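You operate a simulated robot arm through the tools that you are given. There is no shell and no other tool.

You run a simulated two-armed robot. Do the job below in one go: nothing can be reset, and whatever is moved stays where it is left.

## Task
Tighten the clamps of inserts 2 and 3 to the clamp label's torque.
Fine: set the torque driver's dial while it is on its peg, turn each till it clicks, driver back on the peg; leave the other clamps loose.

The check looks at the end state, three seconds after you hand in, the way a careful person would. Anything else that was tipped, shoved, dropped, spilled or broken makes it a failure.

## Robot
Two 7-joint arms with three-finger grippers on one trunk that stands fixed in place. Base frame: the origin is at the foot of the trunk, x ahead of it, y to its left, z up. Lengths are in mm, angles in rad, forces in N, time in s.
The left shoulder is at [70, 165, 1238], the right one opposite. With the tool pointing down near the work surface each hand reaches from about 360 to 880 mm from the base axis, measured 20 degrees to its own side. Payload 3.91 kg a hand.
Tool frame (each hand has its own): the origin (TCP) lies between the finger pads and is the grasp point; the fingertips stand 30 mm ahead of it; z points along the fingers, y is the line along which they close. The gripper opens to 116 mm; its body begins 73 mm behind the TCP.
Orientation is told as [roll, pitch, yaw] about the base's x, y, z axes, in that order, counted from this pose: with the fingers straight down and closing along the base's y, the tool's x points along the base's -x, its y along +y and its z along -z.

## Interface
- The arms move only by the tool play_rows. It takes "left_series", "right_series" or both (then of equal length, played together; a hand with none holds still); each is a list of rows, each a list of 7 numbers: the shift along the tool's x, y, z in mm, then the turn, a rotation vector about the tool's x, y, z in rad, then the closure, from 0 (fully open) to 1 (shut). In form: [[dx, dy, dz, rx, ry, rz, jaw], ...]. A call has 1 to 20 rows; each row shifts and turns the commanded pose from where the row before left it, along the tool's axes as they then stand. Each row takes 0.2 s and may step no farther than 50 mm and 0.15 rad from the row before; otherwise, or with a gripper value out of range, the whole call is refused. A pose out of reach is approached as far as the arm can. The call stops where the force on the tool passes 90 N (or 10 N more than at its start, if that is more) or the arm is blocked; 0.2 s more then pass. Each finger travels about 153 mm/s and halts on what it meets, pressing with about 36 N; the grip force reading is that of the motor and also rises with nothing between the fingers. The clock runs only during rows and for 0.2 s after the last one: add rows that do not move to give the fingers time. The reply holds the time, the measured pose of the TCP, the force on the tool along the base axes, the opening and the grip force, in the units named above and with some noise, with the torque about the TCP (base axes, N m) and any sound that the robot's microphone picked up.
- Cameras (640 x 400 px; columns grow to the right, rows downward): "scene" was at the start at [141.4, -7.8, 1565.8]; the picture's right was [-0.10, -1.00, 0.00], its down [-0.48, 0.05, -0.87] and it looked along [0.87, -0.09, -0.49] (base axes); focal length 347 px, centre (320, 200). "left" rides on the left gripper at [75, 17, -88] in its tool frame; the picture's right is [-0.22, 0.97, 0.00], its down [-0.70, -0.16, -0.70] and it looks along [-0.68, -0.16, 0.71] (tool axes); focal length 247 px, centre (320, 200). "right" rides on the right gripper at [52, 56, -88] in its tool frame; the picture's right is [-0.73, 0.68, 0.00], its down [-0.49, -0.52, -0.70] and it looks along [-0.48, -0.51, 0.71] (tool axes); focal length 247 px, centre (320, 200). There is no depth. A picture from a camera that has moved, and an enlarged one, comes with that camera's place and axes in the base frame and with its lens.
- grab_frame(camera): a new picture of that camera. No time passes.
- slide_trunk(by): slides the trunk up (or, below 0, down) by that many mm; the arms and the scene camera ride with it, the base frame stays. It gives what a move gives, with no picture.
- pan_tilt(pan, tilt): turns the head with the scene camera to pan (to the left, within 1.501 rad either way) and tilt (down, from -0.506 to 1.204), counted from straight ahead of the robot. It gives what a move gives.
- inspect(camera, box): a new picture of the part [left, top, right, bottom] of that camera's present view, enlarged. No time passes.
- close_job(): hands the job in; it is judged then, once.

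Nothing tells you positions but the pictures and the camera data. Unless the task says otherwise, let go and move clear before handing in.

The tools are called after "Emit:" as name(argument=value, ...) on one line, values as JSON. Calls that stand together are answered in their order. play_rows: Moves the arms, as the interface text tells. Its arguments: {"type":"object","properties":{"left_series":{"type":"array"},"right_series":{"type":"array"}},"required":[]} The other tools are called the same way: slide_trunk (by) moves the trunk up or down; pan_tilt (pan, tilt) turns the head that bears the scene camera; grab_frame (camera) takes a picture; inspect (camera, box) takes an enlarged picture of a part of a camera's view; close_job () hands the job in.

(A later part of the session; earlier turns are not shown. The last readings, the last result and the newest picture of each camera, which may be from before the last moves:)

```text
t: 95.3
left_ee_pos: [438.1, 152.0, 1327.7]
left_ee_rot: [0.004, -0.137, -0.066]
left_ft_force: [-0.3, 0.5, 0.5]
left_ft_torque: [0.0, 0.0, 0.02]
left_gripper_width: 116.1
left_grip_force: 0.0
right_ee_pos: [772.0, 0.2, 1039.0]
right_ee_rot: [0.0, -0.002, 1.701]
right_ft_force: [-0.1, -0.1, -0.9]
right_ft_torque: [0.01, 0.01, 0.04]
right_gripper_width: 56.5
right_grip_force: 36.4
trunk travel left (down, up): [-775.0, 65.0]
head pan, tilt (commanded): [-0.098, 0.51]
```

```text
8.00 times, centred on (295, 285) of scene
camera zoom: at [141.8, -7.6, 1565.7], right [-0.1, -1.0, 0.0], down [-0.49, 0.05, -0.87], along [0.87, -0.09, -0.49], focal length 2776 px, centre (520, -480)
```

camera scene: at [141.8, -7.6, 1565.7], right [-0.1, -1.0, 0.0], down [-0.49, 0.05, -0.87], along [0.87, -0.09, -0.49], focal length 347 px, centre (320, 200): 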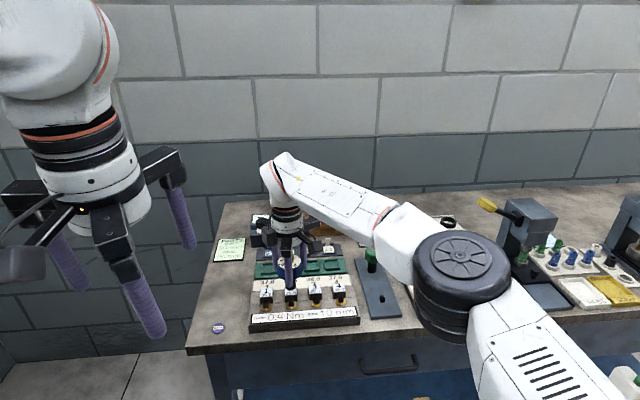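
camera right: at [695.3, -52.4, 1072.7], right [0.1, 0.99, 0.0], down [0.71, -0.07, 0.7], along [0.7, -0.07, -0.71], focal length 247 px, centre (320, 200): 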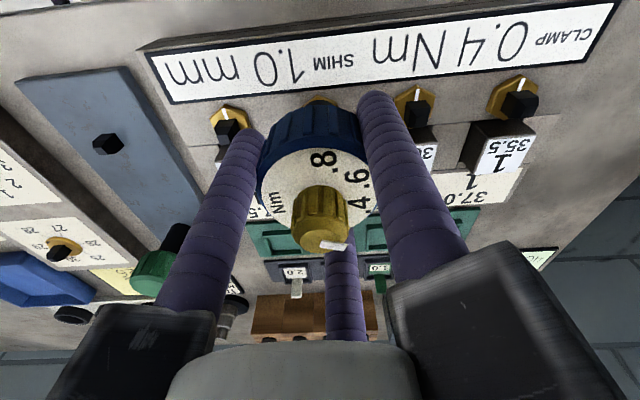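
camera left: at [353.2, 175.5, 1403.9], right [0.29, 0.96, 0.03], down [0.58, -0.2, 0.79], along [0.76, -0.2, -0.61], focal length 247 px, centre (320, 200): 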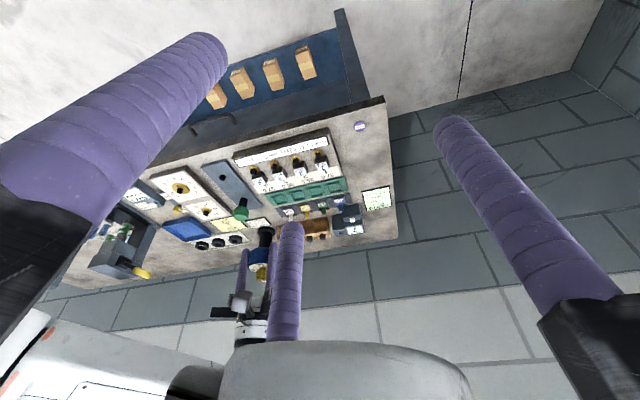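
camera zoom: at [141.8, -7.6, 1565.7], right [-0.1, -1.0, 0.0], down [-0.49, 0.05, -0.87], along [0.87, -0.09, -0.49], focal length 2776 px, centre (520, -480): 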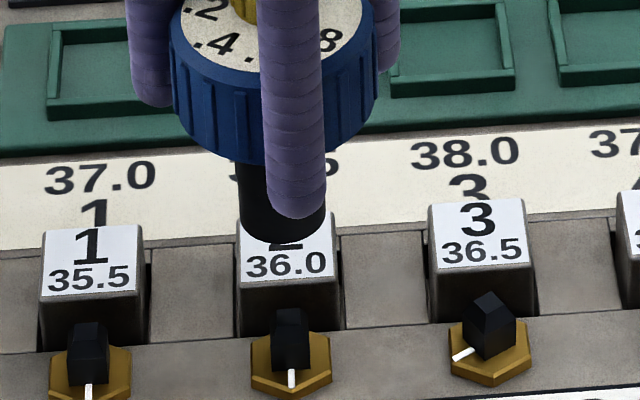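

Emit:
inspect(camera="right", box=[296, 60, 344, 110])

Emit:
play_rows(right_series=[[0, 0, 0, 0, 0, 0, 0.8]])

Emit:
play_rows(right_series=[[0, 0, 0, 0, 0, 0, 0.8]])

Emit:
play_rows(right_series=[[0, 0, 0, 0, 0, 0, 0.8]])

```text
8.00 times, centred on (320, 85) of right
camera zoom: at [723.7, -57.4, 1127.5], right [-0.77, 0.64, 0.0], down [0.46, 0.55, 0.7], along [0.45, 0.54, -0.71], focal length 1976 px, centre (320, 1120)
```

zoom: 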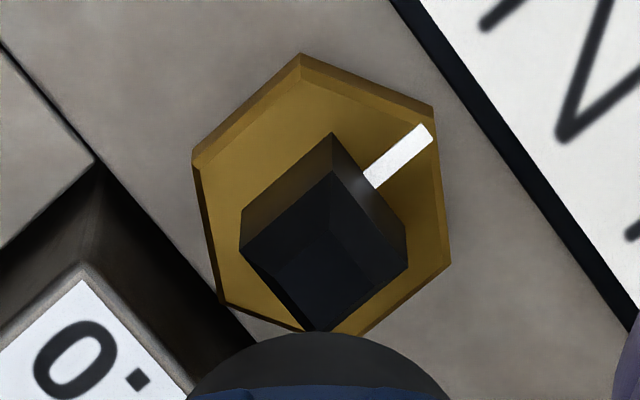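

```text
t: 95.7
left_ee_pos: [438.2, 152.6, 1327.2]
left_ee_rot: [0.005, -0.137, -0.066]
left_ft_force: [-0.7, 0.5, 0.0]
left_ft_torque: [-0.01, -0.02, 0.0]
left_gripper_width: 115.8
left_grip_force: 0.1
right_ee_pos: [771.0, 1.2, 1039.1]
right_ee_rot: [-0.001, 0.001, 1.702]
right_ft_force: [0.5, 0.2, -2.3]
right_ft_torque: [0.0, 0.02, 0.0]
right_gripper_width: 56.7
right_grip_force: 36.3
trunk travel left (down, up): [-775.0, 65.0]
head pan, tilt (commanded): [-0.098, 0.51]
```

```text
t: 96.1
left_ee_pos: [437.9, 152.5, 1326.6]
left_ee_rot: [0.004, -0.136, -0.066]
left_ft_force: [-0.5, -0.4, -0.7]
left_ft_torque: [-0.02, 0.02, 0.02]
left_gripper_width: 116.0
left_grip_force: 0.1
right_ee_pos: [771.8, 0.4, 1040.4]
right_ee_rot: [0.001, 0.0, 1.701]
right_ft_force: [0.4, 0.6, -2.1]
right_ft_torque: [0.03, 0.0, 0.0]
right_gripper_width: 56.4
right_grip_force: 36.1
trunk travel left (down, up): [-775.0, 65.0]
head pan, tilt (commanded): [-0.098, 0.51]
```

```text
t: 96.5
left_ee_pos: [437.5, 152.0, 1326.0]
left_ee_rot: [0.002, -0.138, -0.068]
left_ft_force: [-1.1, 0.7, 0.6]
left_ft_torque: [-0.03, 0.0, 0.0]
left_gripper_width: 116.1
left_grip_force: 0.1
right_ee_pos: [771.8, -0.2, 1040.4]
right_ee_rot: [0.001, 0.0, 1.702]
right_ft_force: [-0.5, -0.7, -1.5]
right_ft_torque: [0.01, -0.01, -0.02]
right_gripper_width: 56.7
right_grip_force: 35.6
trunk travel left (down, up): [-775.0, 65.0]
head pan, tilt (commanded): [-0.098, 0.51]
```

The hand is at yaw 1.70 with the shaft within about 1 mm of nut 2's axis. I'm lowering onto stem 2 with force checks.

Emit:
play_rows(right_series=[[0, 0, 15, 0, 0, 0, 0.8], [0, 0, 15, 0, 0, 0, 0.8], [0, 0, 5, 0, 0, 0, 0.8], [0, 0, 0, 0, 0, 0, 0.8], [0, 0, 0, 0, 0, 0, 0.8], [0, 0, 0, 0, 0, 0, 0.8]])

Emit:
inspect(camera="scene", box=[275, 270, 315, 310])

Emit:
inspect(camera="left", box=[270, 140, 330, 190])

```text
t: 97.9
left_ee_pos: [436.7, 152.0, 1326.4]
left_ee_rot: [0.003, -0.137, -0.067]
left_ft_force: [-0.2, -0.5, -0.6]
left_ft_torque: [-0.01, 0.0, -0.01]
left_gripper_width: 116.1
left_grip_force: 0.1
right_ee_pos: [772.6, -1.4, 1005.1]
right_ee_rot: [0.001, -0.001, 1.701]
right_ft_force: [0.2, -0.2, -1.7]
right_ft_torque: [0.0, 0.0, 0.0]
right_gripper_width: 56.8
right_grip_force: 35.6
trunk travel left (down, up): [-775.0, 65.0]
head pan, tilt (commanded): [-0.098, 0.51]
```

```text
10.00 times, centred on (295, 290) of scene
camera zoom: at [141.7, -7.6, 1565.7], right [-0.1, -1.0, 0.0], down [-0.49, 0.05, -0.87], along [0.87, -0.09, -0.49], focal length 3470 px, centre (570, -700)
```

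zoom: 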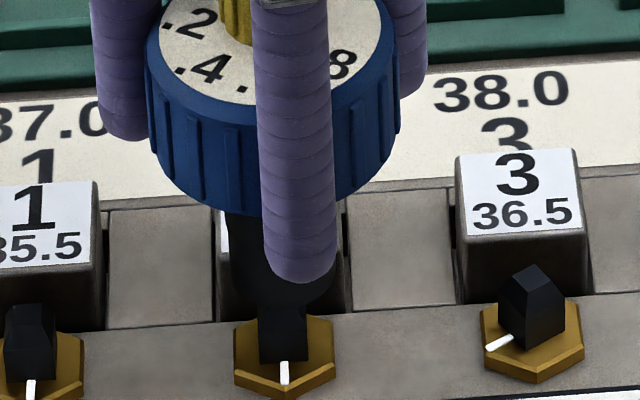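

```text
8.00 times, centred on (300, 165) of left
camera zoom: at [353.4, 175.5, 1403.5], right [0.28, 0.96, 0.03], down [0.58, -0.2, 0.79], along [0.76, -0.2, -0.61], focal length 1976 px, centre (480, 480)
```

zoom: 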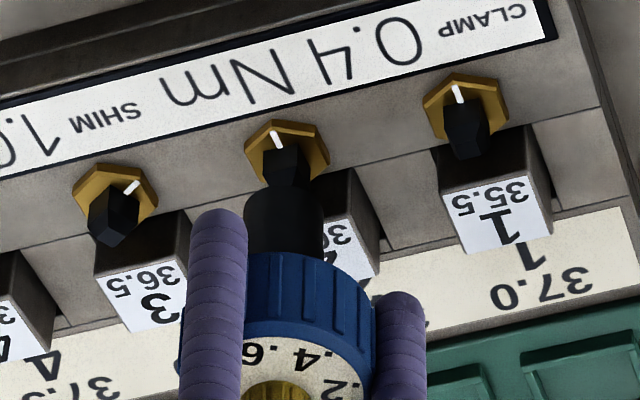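

Emit:
play_rows(right_series=[[0, 0, 3, 0, 0, 0, 0.8], [0, 0, 3, 0, 0, 0, 0.8], [0, 0, 2, 0, 0, 0, 0.8], [0, 0, 0, 0, 0, 0, 0.8]])

Emit:
play_rows(right_series=[[0, 0, 2, 0, 0, 0, 0.8], [0, 0, 2, 0, 0, 0, 0.8], [0, 0, 0, 0, 0, 0, 0.8]])

```text
t: 98.9
left_ee_pos: [437.7, 151.7, 1326.3]
left_ee_rot: [0.004, -0.138, -0.065]
left_ft_force: [-1.3, 0.9, -0.6]
left_ft_torque: [0.01, 0.01, 0.01]
left_gripper_width: 116.0
left_grip_force: 0.1
right_ee_pos: [772.3, -0.1, 996.8]
right_ee_rot: [-0.002, -0.002, 1.703]
right_ft_force: [-0.1, 0.1, -2.7]
right_ft_torque: [0.01, 0.03, 0.01]
right_gripper_width: 56.7
right_grip_force: 36.2
trunk travel left (down, up): [-775.0, 65.0]
head pan, tilt (commanded): [-0.098, 0.51]
```

```text
t: 99.7
left_ee_pos: [438.1, 152.5, 1327.0]
left_ee_rot: [0.004, -0.138, -0.065]
left_ft_force: [-0.1, 0.6, -0.4]
left_ft_torque: [0.02, -0.02, 0.0]
left_gripper_width: 116.2
left_grip_force: 0.1
right_ee_pos: [772.2, 0.6, 992.7]
right_ee_rot: [0.001, 0.001, 1.701]
right_ft_force: [-0.7, 0.5, -2.6]
right_ft_torque: [-0.02, 0.02, 0.04]
right_gripper_width: 56.9
right_grip_force: 35.7
trunk travel left (down, up): [-775.0, 65.0]
head pan, tilt (commanded): [-0.098, 0.51]
```

Emit:
play_rows(right_series=[[0, 0, 2, 0, 0, 0, 0.8], [0, 0, 2, 0, 0, 0, 0.8], [0, 0, 0, 0, 0, 0, 0.8]])

Emit:
play_rows(right_series=[[0, 0, 2, 0, 0, 0, 0.8], [0, 0, 2, 0, 0, 0, 0.8], [0, 0, 0, 0, 0, 0, 0.8]])

Emit:
inspect(camera="scene", box=[275, 270, 315, 310])

```text
t: 100.5
left_ee_pos: [438.2, 152.1, 1326.9]
left_ee_rot: [0.005, -0.138, -0.066]
left_ft_force: [0.0, -1.2, -0.5]
left_ft_torque: [-0.02, -0.01, 0.02]
left_gripper_width: 116.0
left_grip_force: 0.1
right_ee_pos: [771.1, -0.8, 989.2]
right_ee_rot: [-0.001, -0.001, 1.701]
right_ft_force: [0.5, 0.7, -1.0]
right_ft_torque: [0.04, -0.02, 0.02]
right_gripper_width: 56.9
right_grip_force: 36.6
trunk travel left (down, up): [-775.0, 65.0]
head pan, tilt (commanded): [-0.098, 0.51]
```

```text
t: 101.3
left_ee_pos: [436.5, 151.1, 1326.3]
left_ee_rot: [0.004, -0.138, -0.067]
left_ft_force: [0.0, 0.6, -0.5]
left_ft_torque: [0.01, 0.02, 0.02]
left_gripper_width: 116.0
left_grip_force: 0.0
right_ee_pos: [772.0, 1.1, 986.2]
right_ee_rot: [-0.001, 0.002, 1.702]
right_ft_force: [-0.8, 0.1, -1.7]
right_ft_torque: [0.07, 0.08, 0.01]
right_gripper_width: 56.4
right_grip_force: 35.6
trunk travel left (down, up): [-775.0, 65.0]
head pan, tilt (commanded): [-0.098, 0.51]
```

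```text
10.00 times, centred on (295, 290) of scene
camera zoom: at [141.3, -7.4, 1565.8], right [-0.1, -1.0, 0.0], down [-0.49, 0.05, -0.87], along [0.87, -0.09, -0.49], focal length 3470 px, centre (570, -700)
```

zoom: 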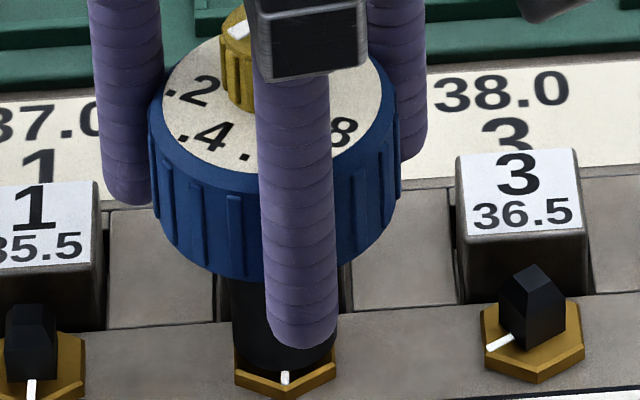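

Emit:
play_rows(right_series=[[0, 0, 1.5, 0, 0, 0, 0.8], [0, 0, 1.5, 0, 0, 0, 0.8], [0, 0, 0, 0, 0, 0, 0.8]])

Emit:
play_rows(right_series=[[0, 0, 1.5, 0, 0, 0, 0.8], [0, 0, 0, 0, 0, 0, 0.8], [0, 0, 0, 0, 0, 0, 0.8]])

```text
t: 102.1
left_ee_pos: [438.5, 152.0, 1326.8]
left_ee_rot: [0.003, -0.138, -0.067]
left_ft_force: [0.2, -0.3, 0.2]
left_ft_torque: [-0.02, 0.02, -0.02]
left_gripper_width: 116.2
left_grip_force: 0.1
right_ee_pos: [771.4, 0.2, 982.1]
right_ee_rot: [0.001, 0.001, 1.702]
right_ft_force: [-0.5, 0.7, -1.8]
right_ft_torque: [0.03, -0.01, -0.02]
right_gripper_width: 56.6
right_grip_force: 36.2
trunk travel left (down, up): [-775.0, 65.0]
head pan, tilt (commanded): [-0.098, 0.51]
```

```text
t: 102.9
left_ee_pos: [437.9, 152.2, 1327.1]
left_ee_rot: [0.003, -0.139, -0.066]
left_ft_force: [0.0, 0.6, -0.1]
left_ft_torque: [0.01, -0.01, 0.02]
left_gripper_width: 116.0
left_grip_force: 0.2
right_ee_pos: [771.2, 0.5, 981.5]
right_ee_rot: [-0.001, 0.002, 1.701]
right_ft_force: [0.3, -0.3, 2.0]
right_ft_torque: [-0.02, 0.06, 0.0]
right_gripper_width: 56.8
right_grip_force: 35.8
trunk travel left (down, up): [-775.0, 65.0]
head pan, tilt (commanded): [-0.098, 0.51]
```

Seated on clamp 2 with no side load. Turning clockwise now.

Emit:
play_rows(right_series=[[0, 0, 0, 0, 0, 0.08, 0.8], [0, 0, 0, 0, 0, 0.08, 0.8], [0, 0, 0, 0, 0, 0.08, 0.8], [0, 0, 0, 0, 0, 0.08, 0.8]])

Emit:
inspect(camera="scene", box=[280, 290, 310, 312])

Emit:
play_rows(right_series=[[0, 0, 0, 0, 0, 0.08, 0.8], [0, 0, 0, 0, 0, 0.08, 0.8], [0, 0, 0, 0, 0, 0.08, 0.8]])

Emit:
inspect(camera="scene", box=[280, 290, 310, 312])

```text
t: 103.9
left_ee_pos: [437.7, 151.8, 1326.8]
left_ee_rot: [0.004, -0.138, -0.066]
left_ft_force: [0.0, 0.7, 0.2]
left_ft_torque: [0.0, 0.02, 0.02]
left_gripper_width: 116.1
left_grip_force: 0.0
right_ee_pos: [770.5, 0.3, 981.1]
right_ee_rot: [-0.001, -0.002, 1.38]
right_ft_force: [2.5, -0.2, 6.4]
right_ft_torque: [-0.04, -0.12, 0.03]
right_gripper_width: 56.5
right_grip_force: 36.0
trunk travel left (down, up): [-775.0, 65.0]
head pan, tilt (commanded): [-0.098, 0.51]
```

```text
16.00 times, centred on (295, 301) of scene
camera zoom: at [141.0, -7.6, 1565.8], right [-0.1, -1.0, 0.0], down [-0.49, 0.05, -0.87], along [0.87, -0.09, -0.49], focal length 5551 px, centre (720, -1416)
```

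zoom: 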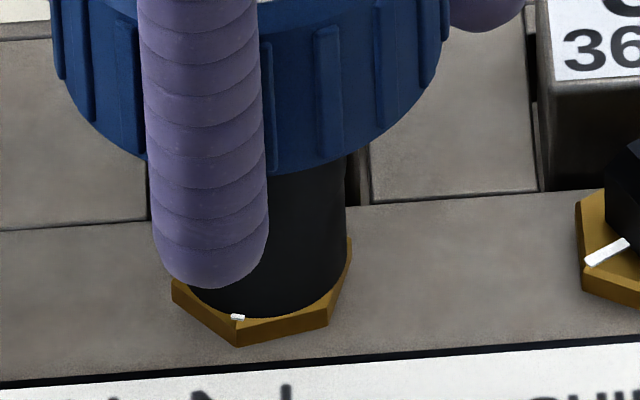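

```text
t: 104.7
left_ee_pos: [436.9, 151.9, 1327.0]
left_ee_rot: [0.004, -0.138, -0.067]
left_ft_force: [-0.2, 0.0, -1.0]
left_ft_torque: [-0.01, 0.01, 0.0]
left_gripper_width: 116.1
left_grip_force: 0.1
right_ee_pos: [772.0, 0.7, 981.5]
right_ee_rot: [0.0, 0.0, 1.14]
right_ft_force: [-0.4, 0.7, 6.0]
right_ft_torque: [0.04, -0.03, 0.02]
right_gripper_width: 56.5
right_grip_force: 36.5
trunk travel left (down, up): [-775.0, 65.0]
head pan, tilt (commanded): [-0.098, 0.51]
```

```text
16.00 times, centred on (295, 301) of scene
camera zoom: at [140.4, -7.5, 1565.9], right [-0.1, -1.0, 0.0], down [-0.49, 0.05, -0.87], along [0.87, -0.09, -0.49], focal length 5551 px, centre (720, -1416)
```

zoom: 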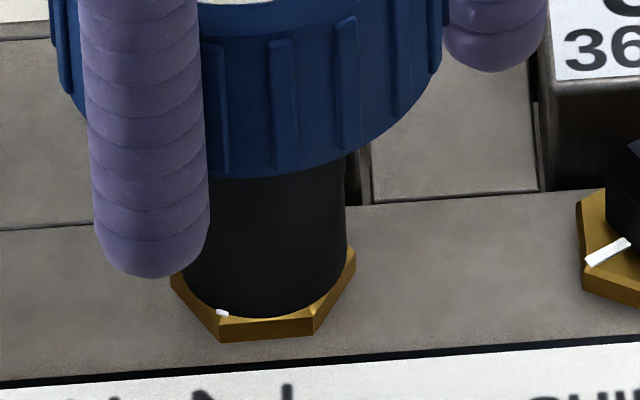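

Nut 2 follows the driver. Continuing.

Emit:
play_rows(right_series=[[0, 0, -0.2, 0, 0, 0.08, 0.8], [0, 0, 0, 0, 0, 0.08, 0.8], [0, 0, 0, 0, 0, 0.08, 0.8]])

Emit:
play_rows(right_series=[[0, 0, 0, 0, 0, 0.06, 0.8], [0, 0, 0, 0, 0, 0.06, 0.8]])

Emit:
play_rows(right_series=[[0, 0, 0, 0, 0, 0.06, 0.8], [0, 0, 0, 0, 0, 0.06, 0.8]])

Emit:
inspect(camera="scene", box=[280, 290, 310, 312])

```text
t: 105.5
left_ee_pos: [435.9, 152.0, 1327.1]
left_ee_rot: [0.004, -0.14, -0.067]
left_ft_force: [-0.6, -0.1, 0.4]
left_ft_torque: [-0.01, 0.01, -0.04]
left_gripper_width: 115.9
left_grip_force: 0.0
right_ee_pos: [771.1, 0.6, 980.9]
right_ee_rot: [0.0, 0.0, 0.903]
right_ft_force: [-1.4, 0.3, 3.7]
right_ft_torque: [0.08, 0.07, 0.13]
right_gripper_width: 56.9
right_grip_force: 36.0
trunk travel left (down, up): [-775.0, 65.0]
head pan, tilt (commanded): [-0.098, 0.51]
```

```text
t: 106.1
left_ee_pos: [437.1, 152.7, 1326.4]
left_ee_rot: [0.004, -0.139, -0.067]
left_ft_force: [-0.2, -0.4, 0.7]
left_ft_torque: [0.05, -0.01, 0.0]
left_gripper_width: 116.0
left_grip_force: 0.0
right_ee_pos: [771.5, 0.1, 981.5]
right_ee_rot: [-0.001, -0.001, 0.782]
right_ft_force: [-1.0, 1.4, 5.5]
right_ft_torque: [0.1, 0.1, 0.14]
right_gripper_width: 56.8
right_grip_force: 35.9
trunk travel left (down, up): [-775.0, 65.0]
head pan, tilt (commanded): [-0.098, 0.51]
```

```text
t: 106.7
left_ee_pos: [438.2, 152.5, 1329.1]
left_ee_rot: [0.002, -0.141, -0.067]
left_ft_force: [0.4, -1.3, 0.0]
left_ft_torque: [-0.01, 0.01, 0.05]
left_gripper_width: 116.0
left_grip_force: 0.0
right_ee_pos: [770.3, 0.6, 982.7]
right_ee_rot: [0.0, -0.002, 0.662]
right_ft_force: [1.1, 1.8, 9.6]
right_ft_torque: [0.1, 0.01, 0.13]
right_gripper_width: 56.9
right_grip_force: 36.4
trunk travel left (down, up): [-775.0, 65.0]
head pan, tilt (commanded): [-0.098, 0.51]
```

```text
16.00 times, centred on (295, 301) of scene
camera zoom: at [140.2, -7.3, 1566.0], right [-0.1, -1.0, 0.0], down [-0.48, 0.05, -0.87], along [0.87, -0.09, -0.49], focal length 5551 px, centre (720, -1416)
```

zoom: 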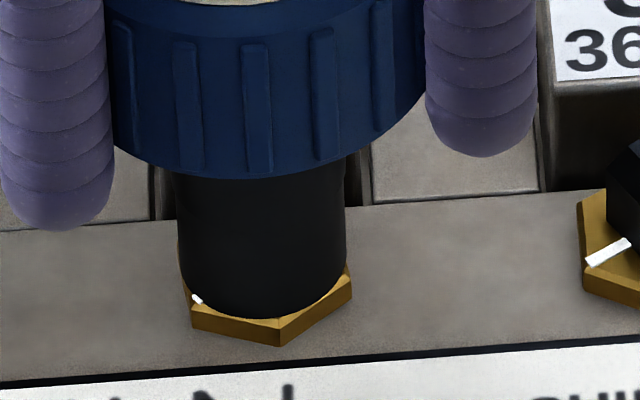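

Emit:
play_rows(right_series=[[0, 0, -0.8, 0, 0, 0.05, 0.8]])

Emit:
play_rows(right_series=[[0, 0, -0.2, 0, 0, 0.05, 0.8]])

Emit:
play_rows(right_series=[[0, 0, 0, 0, 0, 0.05, 0.8]])

Emit:
play_rows(right_series=[[0, 0, 0, 0, 0, 0.05, 0.8]])

Emit:
inspect(camera="scene", box=[280, 290, 310, 312])

```text
t: 107.1
left_ee_pos: [436.1, 153.1, 1326.7]
left_ee_rot: [0.005, -0.138, -0.066]
left_ft_force: [0.2, 0.8, -0.4]
left_ft_torque: [0.05, 0.01, -0.04]
left_gripper_width: 115.9
left_grip_force: 0.0
right_ee_pos: [770.8, 0.4, 981.9]
right_ee_rot: [-0.001, -0.001, 0.611]
right_ft_force: [3.8, 1.2, 6.5]
right_ft_torque: [0.17, -0.15, 0.17]
right_gripper_width: 56.6
right_grip_force: 35.4
trunk travel left (down, up): [-775.0, 65.0]
head pan, tilt (commanded): [-0.098, 0.51]
```

```text
t: 107.5
left_ee_pos: [438.4, 152.3, 1328.1]
left_ee_rot: [0.003, -0.138, -0.066]
left_ft_force: [0.2, -0.2, 0.2]
left_ft_torque: [-0.03, 0.02, -0.05]
left_gripper_width: 116.1
left_grip_force: 0.0
right_ee_pos: [771.2, -0.1, 981.2]
right_ee_rot: [-0.001, 0.0, 0.564]
right_ft_force: [3.1, 3.9, 3.4]
right_ft_torque: [0.16, -0.24, 0.18]
right_gripper_width: 56.7
right_grip_force: 36.2
trunk travel left (down, up): [-775.0, 65.0]
head pan, tilt (commanded): [-0.098, 0.51]
```

```text
t: 107.9
left_ee_pos: [436.2, 152.5, 1327.3]
left_ee_rot: [0.003, -0.137, -0.065]
left_ft_force: [-0.3, -0.2, 1.0]
left_ft_torque: [0.02, 0.02, 0.01]
left_gripper_width: 116.0
left_grip_force: 0.0
right_ee_pos: [771.5, 0.9, 980.9]
right_ee_rot: [0.0, 0.002, 0.512]
right_ft_force: [0.7, 2.9, 2.3]
right_ft_torque: [0.12, -0.15, 0.16]
right_gripper_width: 56.7
right_grip_force: 35.7
trunk travel left (down, up): [-775.0, 65.0]
head pan, tilt (commanded): [-0.098, 0.51]
```

```text
t: 108.3
left_ee_pos: [438.4, 152.8, 1326.8]
left_ee_rot: [0.005, -0.137, -0.066]
left_ft_force: [0.8, 0.5, 0.1]
left_ft_torque: [-0.02, -0.02, -0.03]
left_gripper_width: 115.9
left_grip_force: 0.0
right_ee_pos: [771.3, 1.3, 981.9]
right_ee_rot: [0.001, 0.001, 0.462]
right_ft_force: [2.4, 3.3, -1.2]
right_ft_torque: [0.13, -0.19, 0.22]
right_gripper_width: 56.9
right_grip_force: 35.9
trunk travel left (down, up): [-775.0, 65.0]
head pan, tilt (commanded): [-0.098, 0.51]
```

```text
16.00 times, centred on (295, 301) of scene
camera zoom: at [141.8, -7.0, 1565.7], right [-0.1, -1.0, 0.0], down [-0.49, 0.05, -0.87], along [0.87, -0.09, -0.49], focal length 5551 px, centre (720, -1416)
```

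zoom: 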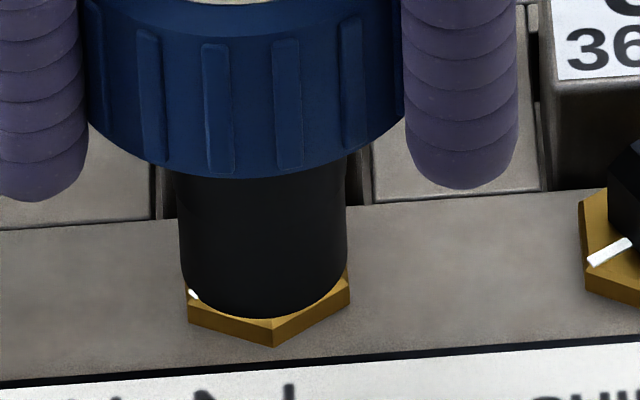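

Emit:
play_rows(right_series=[[0, 0, 0, 0, 0, 0, 0.8]])

Emit:
play_rows(right_series=[[0, 0, 0, 0, 0, 0, 0.8], [0, 0, 0, 0, 0, 0, 0.8], [0, 0, 0, 0, 0, 0, 0.8]])

Emit:
play_rows(right_series=[[0, 0, 0, 0, 0, 0.14, 0.8]])

Emit:
play_rows(right_series=[[0, 0, 0, 0, 0, 0, 0.8]])

```text
t: 108.7
left_ee_pos: [437.4, 153.0, 1325.8]
left_ee_rot: [0.003, -0.138, -0.065]
left_ft_force: [0.0, 0.2, 0.9]
left_ft_torque: [-0.02, 0.0, 0.03]
left_gripper_width: 115.9
left_grip_force: 0.0
right_ee_pos: [771.8, 0.7, 982.7]
right_ee_rot: [0.0, 0.002, 0.462]
right_ft_force: [0.1, 4.0, -2.4]
right_ft_torque: [0.17, -0.17, 0.15]
right_gripper_width: 56.8
right_grip_force: 35.7
trunk travel left (down, up): [-775.0, 65.0]
head pan, tilt (commanded): [-0.098, 0.51]
```

```text
t: 109.5
left_ee_pos: [437.6, 152.4, 1327.1]
left_ee_rot: [0.004, -0.138, -0.067]
left_ft_force: [-0.1, 0.1, -0.5]
left_ft_torque: [0.01, -0.05, 0.02]
left_gripper_width: 116.0
left_grip_force: 0.1
right_ee_pos: [772.9, 0.4, 981.4]
right_ee_rot: [0.001, 0.001, 0.464]
right_ft_force: [-0.1, 3.1, -3.5]
right_ft_torque: [0.17, 0.03, 0.07]
right_gripper_width: 56.8
right_grip_force: 35.9
trunk travel left (down, up): [-775.0, 65.0]
head pan, tilt (commanded): [-0.098, 0.51]
```

```text
t: 109.9
left_ee_pos: [437.8, 153.1, 1326.7]
left_ee_rot: [0.004, -0.139, -0.067]
left_ft_force: [-0.1, -0.8, 0.1]
left_ft_torque: [0.03, -0.02, 0.01]
left_gripper_width: 115.8
left_grip_force: 0.2
right_ee_pos: [770.6, 1.3, 981.0]
right_ee_rot: [0.0, 0.002, 0.323]
right_ft_force: [-2.2, 3.5, -6.4]
right_ft_torque: [0.14, -0.01, 0.29]
right_gripper_width: 56.7
right_grip_force: 35.7
trunk travel left (down, up): [-775.0, 65.0]
head pan, tilt (commanded): [-0.098, 0.51]
```

```text
t: 110.3
left_ee_pos: [438.3, 152.5, 1327.3]
left_ee_rot: [0.004, -0.138, -0.065]
left_ft_force: [-0.6, 0.7, -0.8]
left_ft_torque: [-0.01, -0.03, -0.01]
left_gripper_width: 116.1
left_grip_force: 0.0
right_ee_pos: [771.7, 0.8, 982.6]
right_ee_rot: [0.001, 0.001, 0.325]
right_ft_force: [-3.2, 4.3, -9.0]
right_ft_torque: [0.19, 0.09, 0.15]
right_gripper_width: 56.7
right_grip_force: 35.8
trunk travel left (down, up): [-775.0, 65.0]
head pan, tilt (commanded): [-0.098, 0.51]
```

The torque relaxes quickly when I pause (0.29 → 0.15 in 0.4 s), so my slow stepping never reaches the click torque. I need a continuous, faster turn. First I'll restore a slight downward seat, then make a quick continuous sweep.

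Emit:
play_rows(right_series=[[0, 0, 1.2, 0, 0, 0, 0.8], [0, 0, 0, 0, 0, 0.14, 0.8], [0, 0, 0, 0, 0, 0.14, 0.8], [0, 0, 0, 0, 0, 0.14, 0.8]])

Emit:
inspect(camera="scene", box=[280, 290, 310, 312])

```text
t: 111.1
left_ee_pos: [437.4, 151.0, 1327.0]
left_ee_rot: [0.004, -0.135, -0.064]
left_ft_force: [-0.1, 0.3, -0.1]
left_ft_torque: [-0.02, -0.02, 0.0]
left_gripper_width: 116.1
left_grip_force: 0.2
right_ee_pos: [755.9, -2.2, 960.9]
right_ee_rot: [-0.011, 0.064, 0.102]
right_ft_force: [15.7, -3.0, 13.6]
right_ft_torque: [-0.08, -0.49, -0.23]
right_gripper_width: 60.4
right_grip_force: 35.5
trunk travel left (down, up): [-775.0, 65.0]
head pan, tilt (commanded): [-0.098, 0.51]
stopped in row 3 (right hand): the force on the tool passed its limit at 102 N (the readings are from after the stop); the commanded pose is now the measured one
```

```text
16.00 times, centred on (295, 301) of scene
camera zoom: at [142.9, -9.4, 1565.5], right [-0.1, -1.0, 0.0], down [-0.49, 0.05, -0.87], along [0.87, -0.09, -0.49], focal length 5551 px, centre (720, -1416)
```

zoom: 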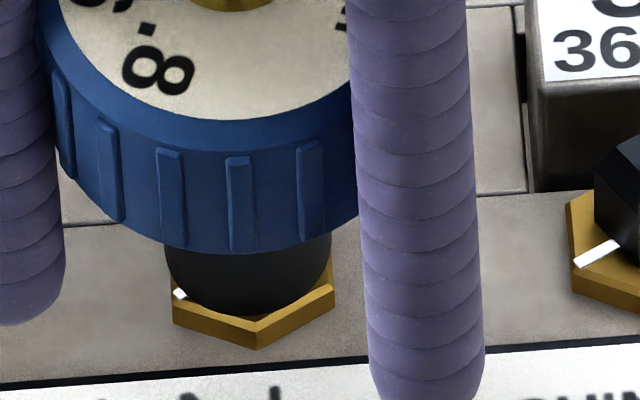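

The arm reconfigured abruptly and pushed the hand down and towards me; it stopped on the force limit. I'll look carefully before recovering.

Emit:
grab_frame(camera="scene")

Emit:
inspect(camera="scene", box=[240, 220, 360, 330])

Emit:
grab_frame(camera="right")

Emit:
inspect(camera="left", box=[230, 120, 350, 220])

```text
taken
camera scene: at [142.9, -9.4, 1565.5], right [-0.1, -1.0, 0.0], down [-0.49, 0.05, -0.87], along [0.87, -0.09, -0.49], focal length 347 px, centre (320, 200)
```

scene: 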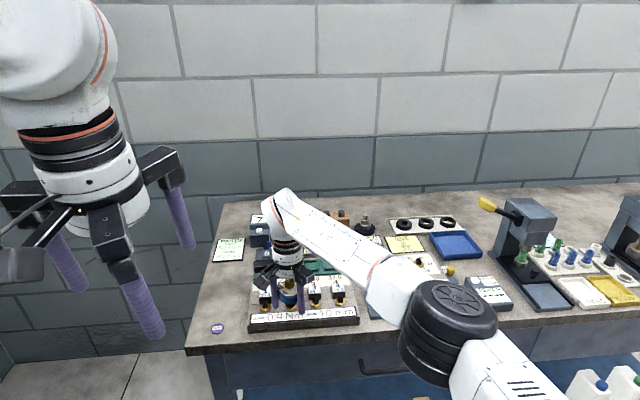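

```text
3.64 times, centred on (300, 275) of scene
camera zoom: at [142.9, -9.4, 1565.5], right [-0.1, -1.0, 0.0], down [-0.49, 0.05, -0.87], along [0.87, -0.09, -0.49], focal length 1262 px, centre (393, -73)
```

zoom: 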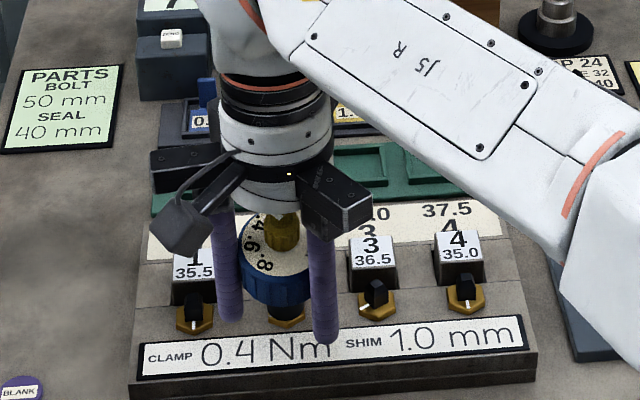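

```text
taken
camera right: at [704.6, 51.1, 1051.4], right [0.66, 0.75, -0.05], down [0.58, -0.46, 0.67], along [0.48, -0.47, -0.74], focal length 247 px, centre (320, 200)
```

right: 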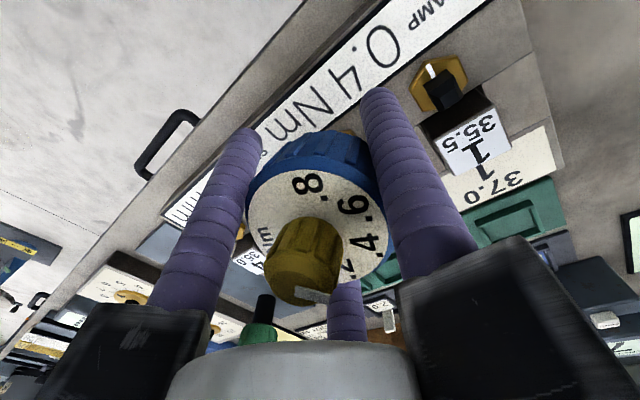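

```text
4.00 times, centred on (290, 170) of left
camera zoom: at [353.5, 174.4, 1403.3], right [0.28, 0.96, 0.03], down [0.58, -0.2, 0.79], along [0.76, -0.2, -0.62], focal length 988 px, centre (440, 320)
```

zoom: 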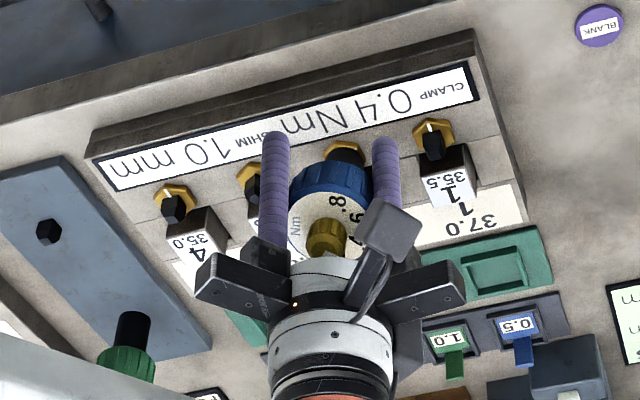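

Emit:
play_rows(right_series=[[0, 0, 0, 0, 0, 0, 0.48], [0, 0, 0, 0, 0, 0, 0.44], [0, 0, 0, 0, 0, 0, 0.4], [0, 0, 0, 0, 0, 0, 0.4]])

Emit:
inspect(camera="scene", box=[260, 250, 320, 310])

```text
t: 112.1
left_ee_pos: [434.8, 150.3, 1327.3]
left_ee_rot: [0.003, -0.141, -0.065]
left_ft_force: [0.0, -0.8, -0.4]
left_ft_torque: [0.02, 0.0, 0.02]
left_gripper_width: 116.0
left_grip_force: 0.0
right_ee_pos: [752.9, 0.5, 961.0]
right_ee_rot: [-0.01, 0.066, 0.105]
right_ft_force: [2.5, -3.4, 18.1]
right_ft_torque: [-0.36, -0.74, -0.19]
right_gripper_width: 70.9
right_grip_force: 1.8
trunk travel left (down, up): [-775.0, 65.0]
head pan, tilt (commanded): [-0.098, 0.51]
```

```text
6.67 times, centred on (290, 280) of scene
camera zoom: at [138.9, -8.1, 1566.1], right [-0.1, -1.0, 0.0], down [-0.48, 0.05, -0.87], along [0.87, -0.09, -0.49], focal length 2313 px, centre (520, -333)
```

zoom: 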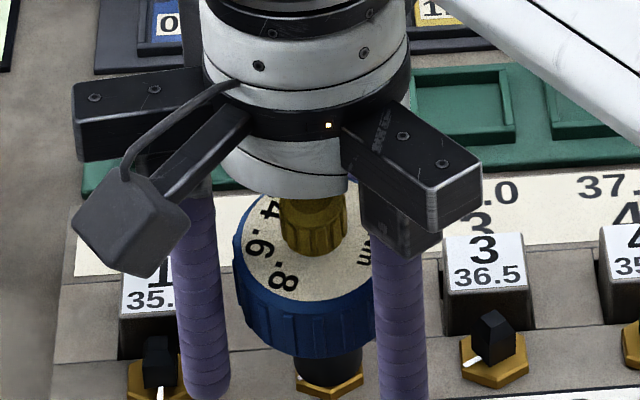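

A fingertip is pressing on insert 2's top, so I'm raising the hand right away.

Emit:
play_rows(right_series=[[0, 0, -8, 0, 0, 0, 0.4], [0, 0, -8, 0, -0.03, 0, 0.4], [0, 0, -5, 0, -0.034, 0, 0.4], [0, 0, 0, 0, 0, 0, 0.4], [0, 0, 0, 0, 0, 0, 0.4]])

Emit:
inspect(camera="scene", box=[260, 250, 320, 310])

Emit:
grab_frame(camera="right")

```text
t: 113.3
left_ee_pos: [437.6, 151.9, 1327.0]
left_ee_rot: [0.004, -0.139, -0.064]
left_ft_force: [0.1, -0.3, 0.1]
left_ft_torque: [0.01, -0.04, 0.01]
left_gripper_width: 116.2
left_grip_force: 0.0
right_ee_pos: [755.2, -0.3, 979.7]
right_ee_rot: [-0.008, 0.006, 0.105]
right_ft_force: [-0.3, 0.2, -0.1]
right_ft_torque: [0.01, -0.06, 0.03]
right_gripper_width: 69.9
right_grip_force: 0.0
trunk travel left (down, up): [-775.0, 65.0]
head pan, tilt (commanded): [-0.098, 0.51]
```

```text
6.67 times, centred on (290, 280) of scene
camera zoom: at [141.0, -7.8, 1565.8], right [-0.1, -1.0, 0.0], down [-0.49, 0.05, -0.87], along [0.87, -0.09, -0.49], focal length 2313 px, centre (520, -333)
```

zoom: 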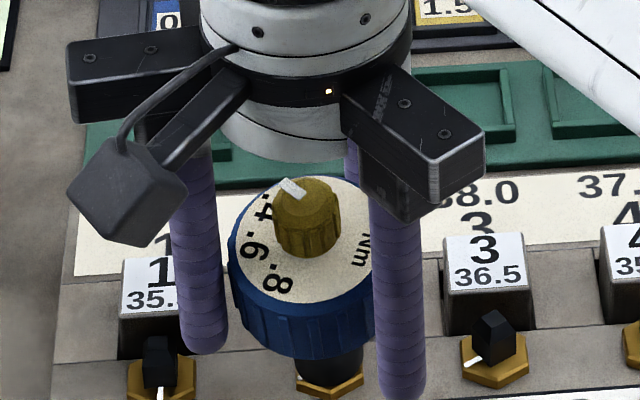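

```text
taken
camera right: at [697.7, 52.9, 1068.3], right [0.66, 0.75, -0.01], down [0.54, -0.46, 0.7], along [0.53, -0.47, -0.71], focal length 247 px, centre (320, 200)
```

right: 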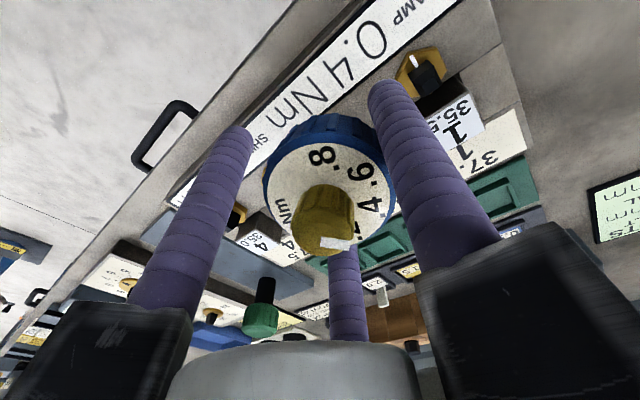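

Emit:
play_rows(right_series=[[-4, -0.22, -1, 0, 0, 0, 0.4], [-4, -0.22, -1, 0, -0.006, 0, 0.4], [-4, -0.22, 0, 0, 0, 0, 0.4], [-4, -0.22, 0, 0, 0, 0, 0.4], [0, 0, 0, 0, 0, 0, 0.4], [0, 0, 0, 0, 0, 0, 0.4]])

Emit:
inspect(camera="scene", box=[260, 250, 320, 310])

Emit:
inspect(camera="left", box=[260, 130, 340, 200])

```text
t: 114.7
left_ee_pos: [437.2, 152.4, 1326.1]
left_ee_rot: [0.003, -0.139, -0.064]
left_ft_force: [0.9, -0.5, 0.3]
left_ft_torque: [0.01, -0.05, 0.04]
left_gripper_width: 116.0
left_grip_force: 0.1
right_ee_pos: [770.4, 2.8, 981.5]
right_ee_rot: [-0.01, 0.0, 0.104]
right_ft_force: [0.4, -0.3, -0.5]
right_ft_torque: [0.01, -0.01, 0.0]
right_gripper_width: 69.7
right_grip_force: 0.1
trunk travel left (down, up): [-775.0, 65.0]
head pan, tilt (commanded): [-0.098, 0.51]
```

```text
6.67 times, centred on (290, 280) of scene
camera zoom: at [141.5, -7.6, 1565.7], right [-0.1, -1.0, 0.0], down [-0.49, 0.05, -0.87], along [0.87, -0.09, -0.49], focal length 2313 px, centre (520, -333)
```

zoom: 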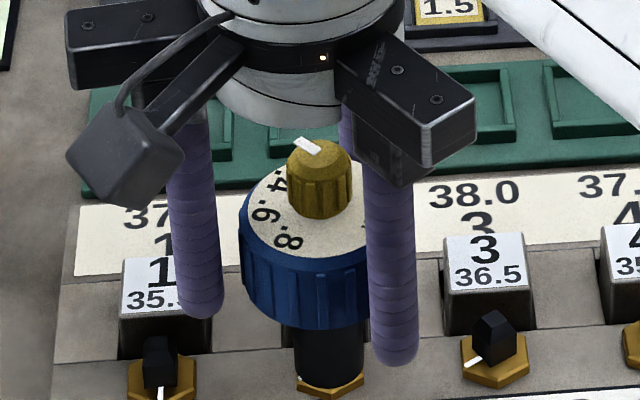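

```text
5.71 times, centred on (300, 165) of left
camera zoom: at [353.2, 175.7, 1403.6], right [0.28, 0.96, 0.03], down [0.58, -0.2, 0.79], along [0.76, -0.2, -0.61], focal length 1411 px, centre (434, 400)
```

zoom: 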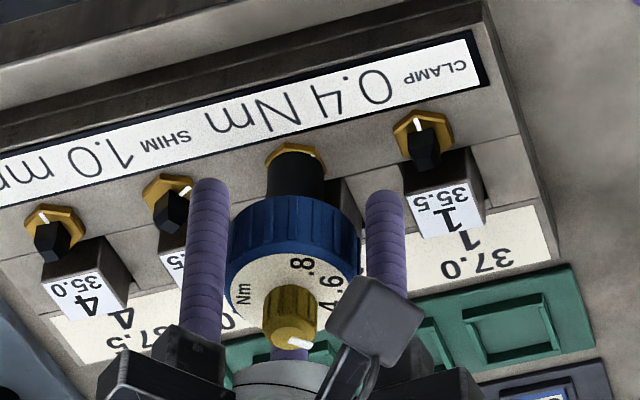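

The driver stands upright on nut 2 again. Fast motion below yaw ≈ 0.4 makes the elbow reconfigure, so I'll ratchet back to high yaw with the fingers open and do the quick sweep only in the well-behaved range.

Emit:
play_rows(right_series=[[0, -1.5, 0, 0, 0, 0, 0.3], [0, 0, -2, 0, 0, 0, 0.2], [0, 0, 0, 0, 0, -0.06, 0.15], [0, 0, 0, 0, 0, -0.07, 0.15], [0, 0, 0, 0, 0, -0.07, 0.15], [0, 0, 0, 0, 0, -0.07, 0.15], [0, 0, 0, 0, 0, 0, 0.15]])

Emit:
play_rows(right_series=[[0, 0, 0, 0, 0, -0.08, 0.15], [0, 0, 0, 0, 0, -0.08, 0.15], [0, 0, 0, 0, 0, -0.1, 0.15], [0, 0, 0, 0, 0, -0.1, 0.15], [0, 0, 0, 0, 0, -0.12, 0.15], [0, 0, 0, 0, 0, -0.12, 0.15], [0, 0, 0, 0, 0, -0.12, 0.15], [0, 0, 0, 0, 0, -0.12, 0.15], [0, 0, 0, 0, 0, -0.12, 0.15], [0, 0, 0, 0, 0, -0.12, 0.15], [0, 0, 0, 0, 0, 0, 0.15], [0, 0, 0, 0, 0, 0, 0.15]])

Emit:
inspect(camera="right", box=[200, 40, 440, 240])

Emit:
inspect(camera="scene", box=[270, 250, 320, 312])

```text
t: 116.3
left_ee_pos: [437.9, 152.6, 1326.1]
left_ee_rot: [0.004, -0.137, -0.064]
left_ft_force: [-0.1, 0.1, -0.6]
left_ft_torque: [0.02, 0.02, -0.01]
left_gripper_width: 116.0
left_grip_force: 0.0
right_ee_pos: [771.8, 0.2, 983.8]
right_ee_rot: [-0.009, 0.001, 0.375]
right_ft_force: [0.0, 0.2, 0.0]
right_ft_torque: [0.0, 0.0, -0.04]
right_gripper_width: 98.7
right_grip_force: 0.2
trunk travel left (down, up): [-775.0, 65.0]
head pan, tilt (commanded): [-0.098, 0.51]
```

```text
t: 118.9
left_ee_pos: [437.0, 152.7, 1327.3]
left_ee_rot: [0.004, -0.138, -0.064]
left_ft_force: [0.3, 0.0, -0.3]
left_ft_torque: [-0.01, 0.0, 0.04]
left_gripper_width: 115.9
left_grip_force: 0.1
right_ee_pos: [770.5, -0.4, 984.7]
right_ee_rot: [-0.004, 0.009, 1.456]
right_ft_force: [0.9, 0.4, 0.4]
right_ft_torque: [0.0, 0.0, -0.03]
right_gripper_width: 98.7
right_grip_force: 0.0
trunk travel left (down, up): [-775.0, 65.0]
head pan, tilt (commanded): [-0.098, 0.51]
```

```text
2.00 times, centred on (320, 140) of right
camera zoom: at [709.7, -43.5, 1072.3], right [-0.59, 0.81, -0.01], down [0.57, 0.43, 0.7], along [0.56, 0.41, -0.72], focal length 494 px, centre (320, 320)
```

zoom: 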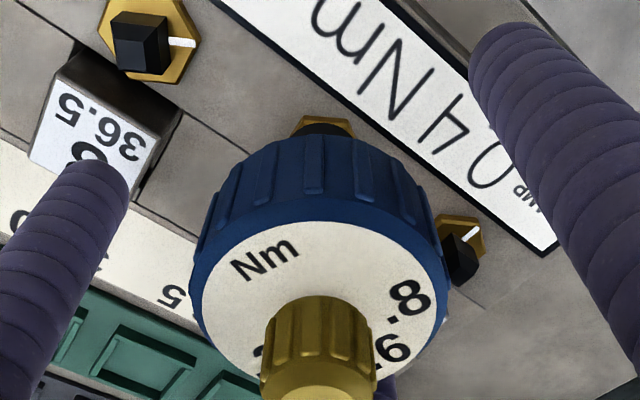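

```text
6.45 times, centred on (295, 281) of scene
camera zoom: at [141.5, -7.6, 1565.8], right [-0.1, -1.0, 0.0], down [-0.49, 0.05, -0.87], along [0.87, -0.09, -0.49], focal length 2238 px, centre (481, -323)
```

zoom: 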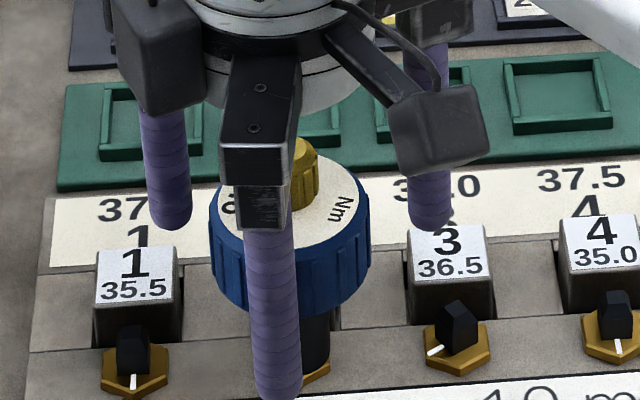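

Emit:
play_rows(right_series=[[0, 0, 1, 0.0085, -0.005, 0, 0.15], [0, 0, 1, 0, 0, -0.1, 0.15], [0, 0, 1, 0, 0, -0.1, 0.15], [0, 0, 0, 0, 0, -0.1, 0.15], [0, 0, 0, 0, 0, 0, 0.15], [0, 0, 0, 0, 0, 0, 0.15], [0, 0, 0, 0, 0, 0, 0.15]])

Emit:
play_rows(right_series=[[0, 0, 0, 0, 0, 0, 0.15]])

Emit:
inspect(camera="right", box=[200, 40, 440, 240])

```text
t: 120.5
left_ee_pos: [438.2, 150.6, 1326.1]
left_ee_rot: [0.002, -0.138, -0.065]
left_ft_force: [0.1, 0.3, -0.3]
left_ft_torque: [0.01, 0.0, 0.0]
left_gripper_width: 115.7
left_grip_force: 0.1
right_ee_pos: [771.2, -0.9, 981.9]
right_ee_rot: [-0.011, 0.009, 1.755]
right_ft_force: [-0.1, 0.0, 1.4]
right_ft_torque: [-0.02, 0.02, 0.03]
right_gripper_width: 98.6
right_grip_force: 0.1
trunk travel left (down, up): [-775.0, 65.0]
head pan, tilt (commanded): [-0.098, 0.51]
```

```text
t: 120.9
left_ee_pos: [438.1, 152.6, 1326.8]
left_ee_rot: [0.003, -0.138, -0.065]
left_ft_force: [0.1, -0.3, 0.1]
left_ft_torque: [0.02, -0.04, -0.04]
left_gripper_width: 116.0
left_grip_force: 0.0
right_ee_pos: [770.1, 0.7, 981.6]
right_ee_rot: [-0.012, 0.007, 1.756]
right_ft_force: [0.2, -0.4, 0.4]
right_ft_torque: [-0.01, 0.02, 0.02]
right_gripper_width: 98.4
right_grip_force: 0.0
trunk travel left (down, up): [-775.0, 65.0]
head pan, tilt (commanded): [-0.098, 0.51]
```

```text
2.00 times, centred on (320, 140) of right
camera zoom: at [724.9, -60.2, 1069.5], right [-0.8, 0.59, -0.01], down [0.42, 0.58, 0.7], along [0.42, 0.56, -0.71], focal length 494 px, centre (320, 320)
```

zoom: 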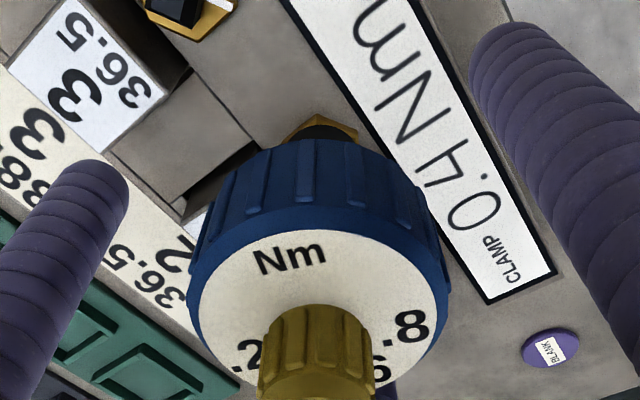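

Emit:
play_rows(right_series=[[-0.26, -0.76, 0, -0.0115, -0.0075, 0, 0.3], [0, 0, 0, 0, 0, 0, 0.4], [0, 0, 0, 0, 0, 0, 0.46], [0, 0, 0, 0, 0, 0, 0.52], [0, 0, 0, 0, 0, 0, 0.7], [0, 0, 0, 0, 0, 0, 0.9], [0, 0, 0, 0, 0, 0, 0.9], [0, 0, 0, 0, 0, 0, 0.9]])

Emit:
play_rows(right_series=[[0, 0, 0.3, 0, 0, 0.06, 0.9], [0, 0, 0, 0, 0, 0.06, 0.9], [0, 0, 0, 0, 0, 0.06, 0.9]])

```text
t: 122.7
left_ee_pos: [437.2, 152.0, 1327.4]
left_ee_rot: [0.004, -0.136, -0.064]
left_ft_force: [-0.9, 0.0, 1.4]
left_ft_torque: [-0.01, -0.02, -0.02]
left_gripper_width: 116.0
left_grip_force: 0.1
right_ee_pos: [771.8, -0.4, 981.6]
right_ee_rot: [0.0, 0.002, 1.755]
right_ft_force: [-0.3, -0.3, 0.3]
right_ft_torque: [-0.02, 0.04, -0.03]
right_gripper_width: 56.8
right_grip_force: 36.1
trunk travel left (down, up): [-775.0, 65.0]
head pan, tilt (commanded): [-0.098, 0.51]
```

```text
t: 123.5
left_ee_pos: [436.4, 151.6, 1326.9]
left_ee_rot: [0.003, -0.138, -0.066]
left_ft_force: [-1.2, -0.6, -0.9]
left_ft_torque: [0.03, 0.01, -0.02]
left_gripper_width: 116.1
left_grip_force: 0.1
right_ee_pos: [772.5, 0.6, 981.8]
right_ee_rot: [0.002, 0.003, 1.576]
right_ft_force: [-2.2, 0.8, 1.4]
right_ft_torque: [-0.09, 0.0, 0.19]
right_gripper_width: 56.7
right_grip_force: 35.7
trunk travel left (down, up): [-775.0, 65.0]
head pan, tilt (commanded): [-0.098, 0.51]
```

Slack is taken up (0.19 N·m). Now a quick burst of turning.

Emit:
play_rows(right_series=[[0, 0, 0, 0, 0, 0.14, 0.9], [0, 0, 0, 0, 0, 0.14, 0.9], [0, 0, 0, 0, 0, 0.14, 0.9]])

Emit:
inspect(camera="scene", box=[280, 290, 310, 312])

```text
t: 124.3
left_ee_pos: [437.0, 152.1, 1327.2]
left_ee_rot: [0.004, -0.138, -0.064]
left_ft_force: [-0.4, -0.1, -0.1]
left_ft_torque: [-0.04, -0.02, 0.0]
left_gripper_width: 116.0
left_grip_force: 0.0
right_ee_pos: [771.9, 1.3, 982.0]
right_ee_rot: [0.002, 0.001, 1.154]
right_ft_force: [-3.2, 0.8, 1.0]
right_ft_torque: [-0.02, 0.0, 0.31]
right_gripper_width: 56.7
right_grip_force: 35.6
trunk travel left (down, up): [-775.0, 65.0]
head pan, tilt (commanded): [-0.098, 0.51]
```

```text
16.00 times, centred on (295, 301) of scene
camera zoom: at [140.9, -7.5, 1565.8], right [-0.1, -1.0, 0.0], down [-0.49, 0.05, -0.87], along [0.87, -0.09, -0.49], focal length 5551 px, centre (720, -1416)
```

zoom: 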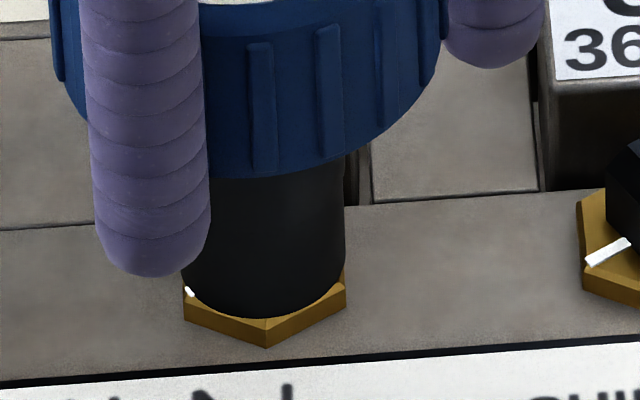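

Emit:
play_rows(right_series=[[0, 0, 0, 0, 0, 0.15, 0.9], [0, 0, 0, 0, 0, 0.15, 0.9], [0, 0, 0, 0, 0, 0.15, 0.9]])

Emit:
inspect(camera="scene", box=[280, 290, 310, 312])

Emit:
inspect(camera="right", box=[240, 70, 400, 250])

```text
t: 125.1
left_ee_pos: [438.0, 151.7, 1326.7]
left_ee_rot: [0.002, -0.137, -0.065]
left_ft_force: [-0.7, 0.7, -1.0]
left_ft_torque: [-0.04, -0.02, 0.01]
left_gripper_width: 116.2
left_grip_force: 0.1
right_ee_pos: [770.9, 0.8, 982.2]
right_ee_rot: [0.001, 0.002, 0.703]
right_ft_force: [-1.4, 0.2, 2.9]
right_ft_torque: [0.22, 0.01, 0.23]
right_gripper_width: 56.7
right_grip_force: 35.8
trunk travel left (down, up): [-775.0, 65.0]
head pan, tilt (commanded): [-0.098, 0.51]
```

```text
16.00 times, centred on (295, 301) of scene
camera zoom: at [140.8, -7.3, 1565.8], right [-0.1, -1.0, 0.0], down [-0.49, 0.05, -0.87], along [0.87, -0.09, -0.49], focal length 5551 px, centre (720, -1416)
```

zoom: 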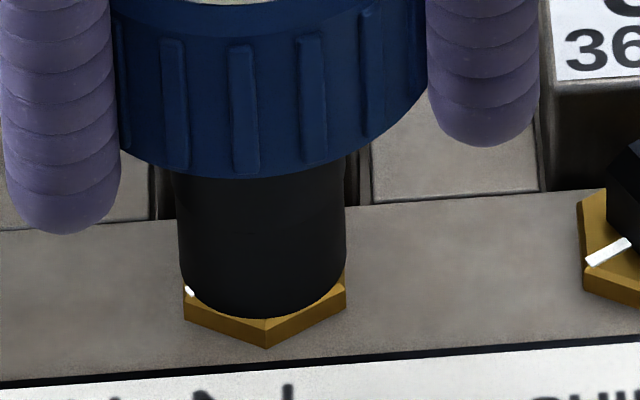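

```text
2.22 times, centred on (320, 160) of right
camera zoom: at [696.0, 10.9, 1069.4], right [0.12, 0.99, 0.0], down [0.71, -0.08, 0.7], along [0.69, -0.08, -0.71], focal length 549 px, centre (320, 289)
```

zoom: 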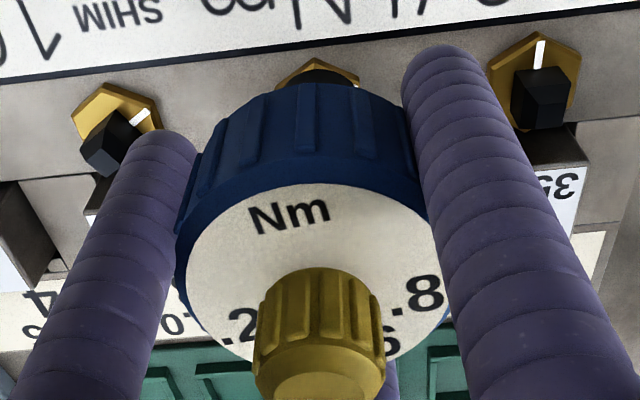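

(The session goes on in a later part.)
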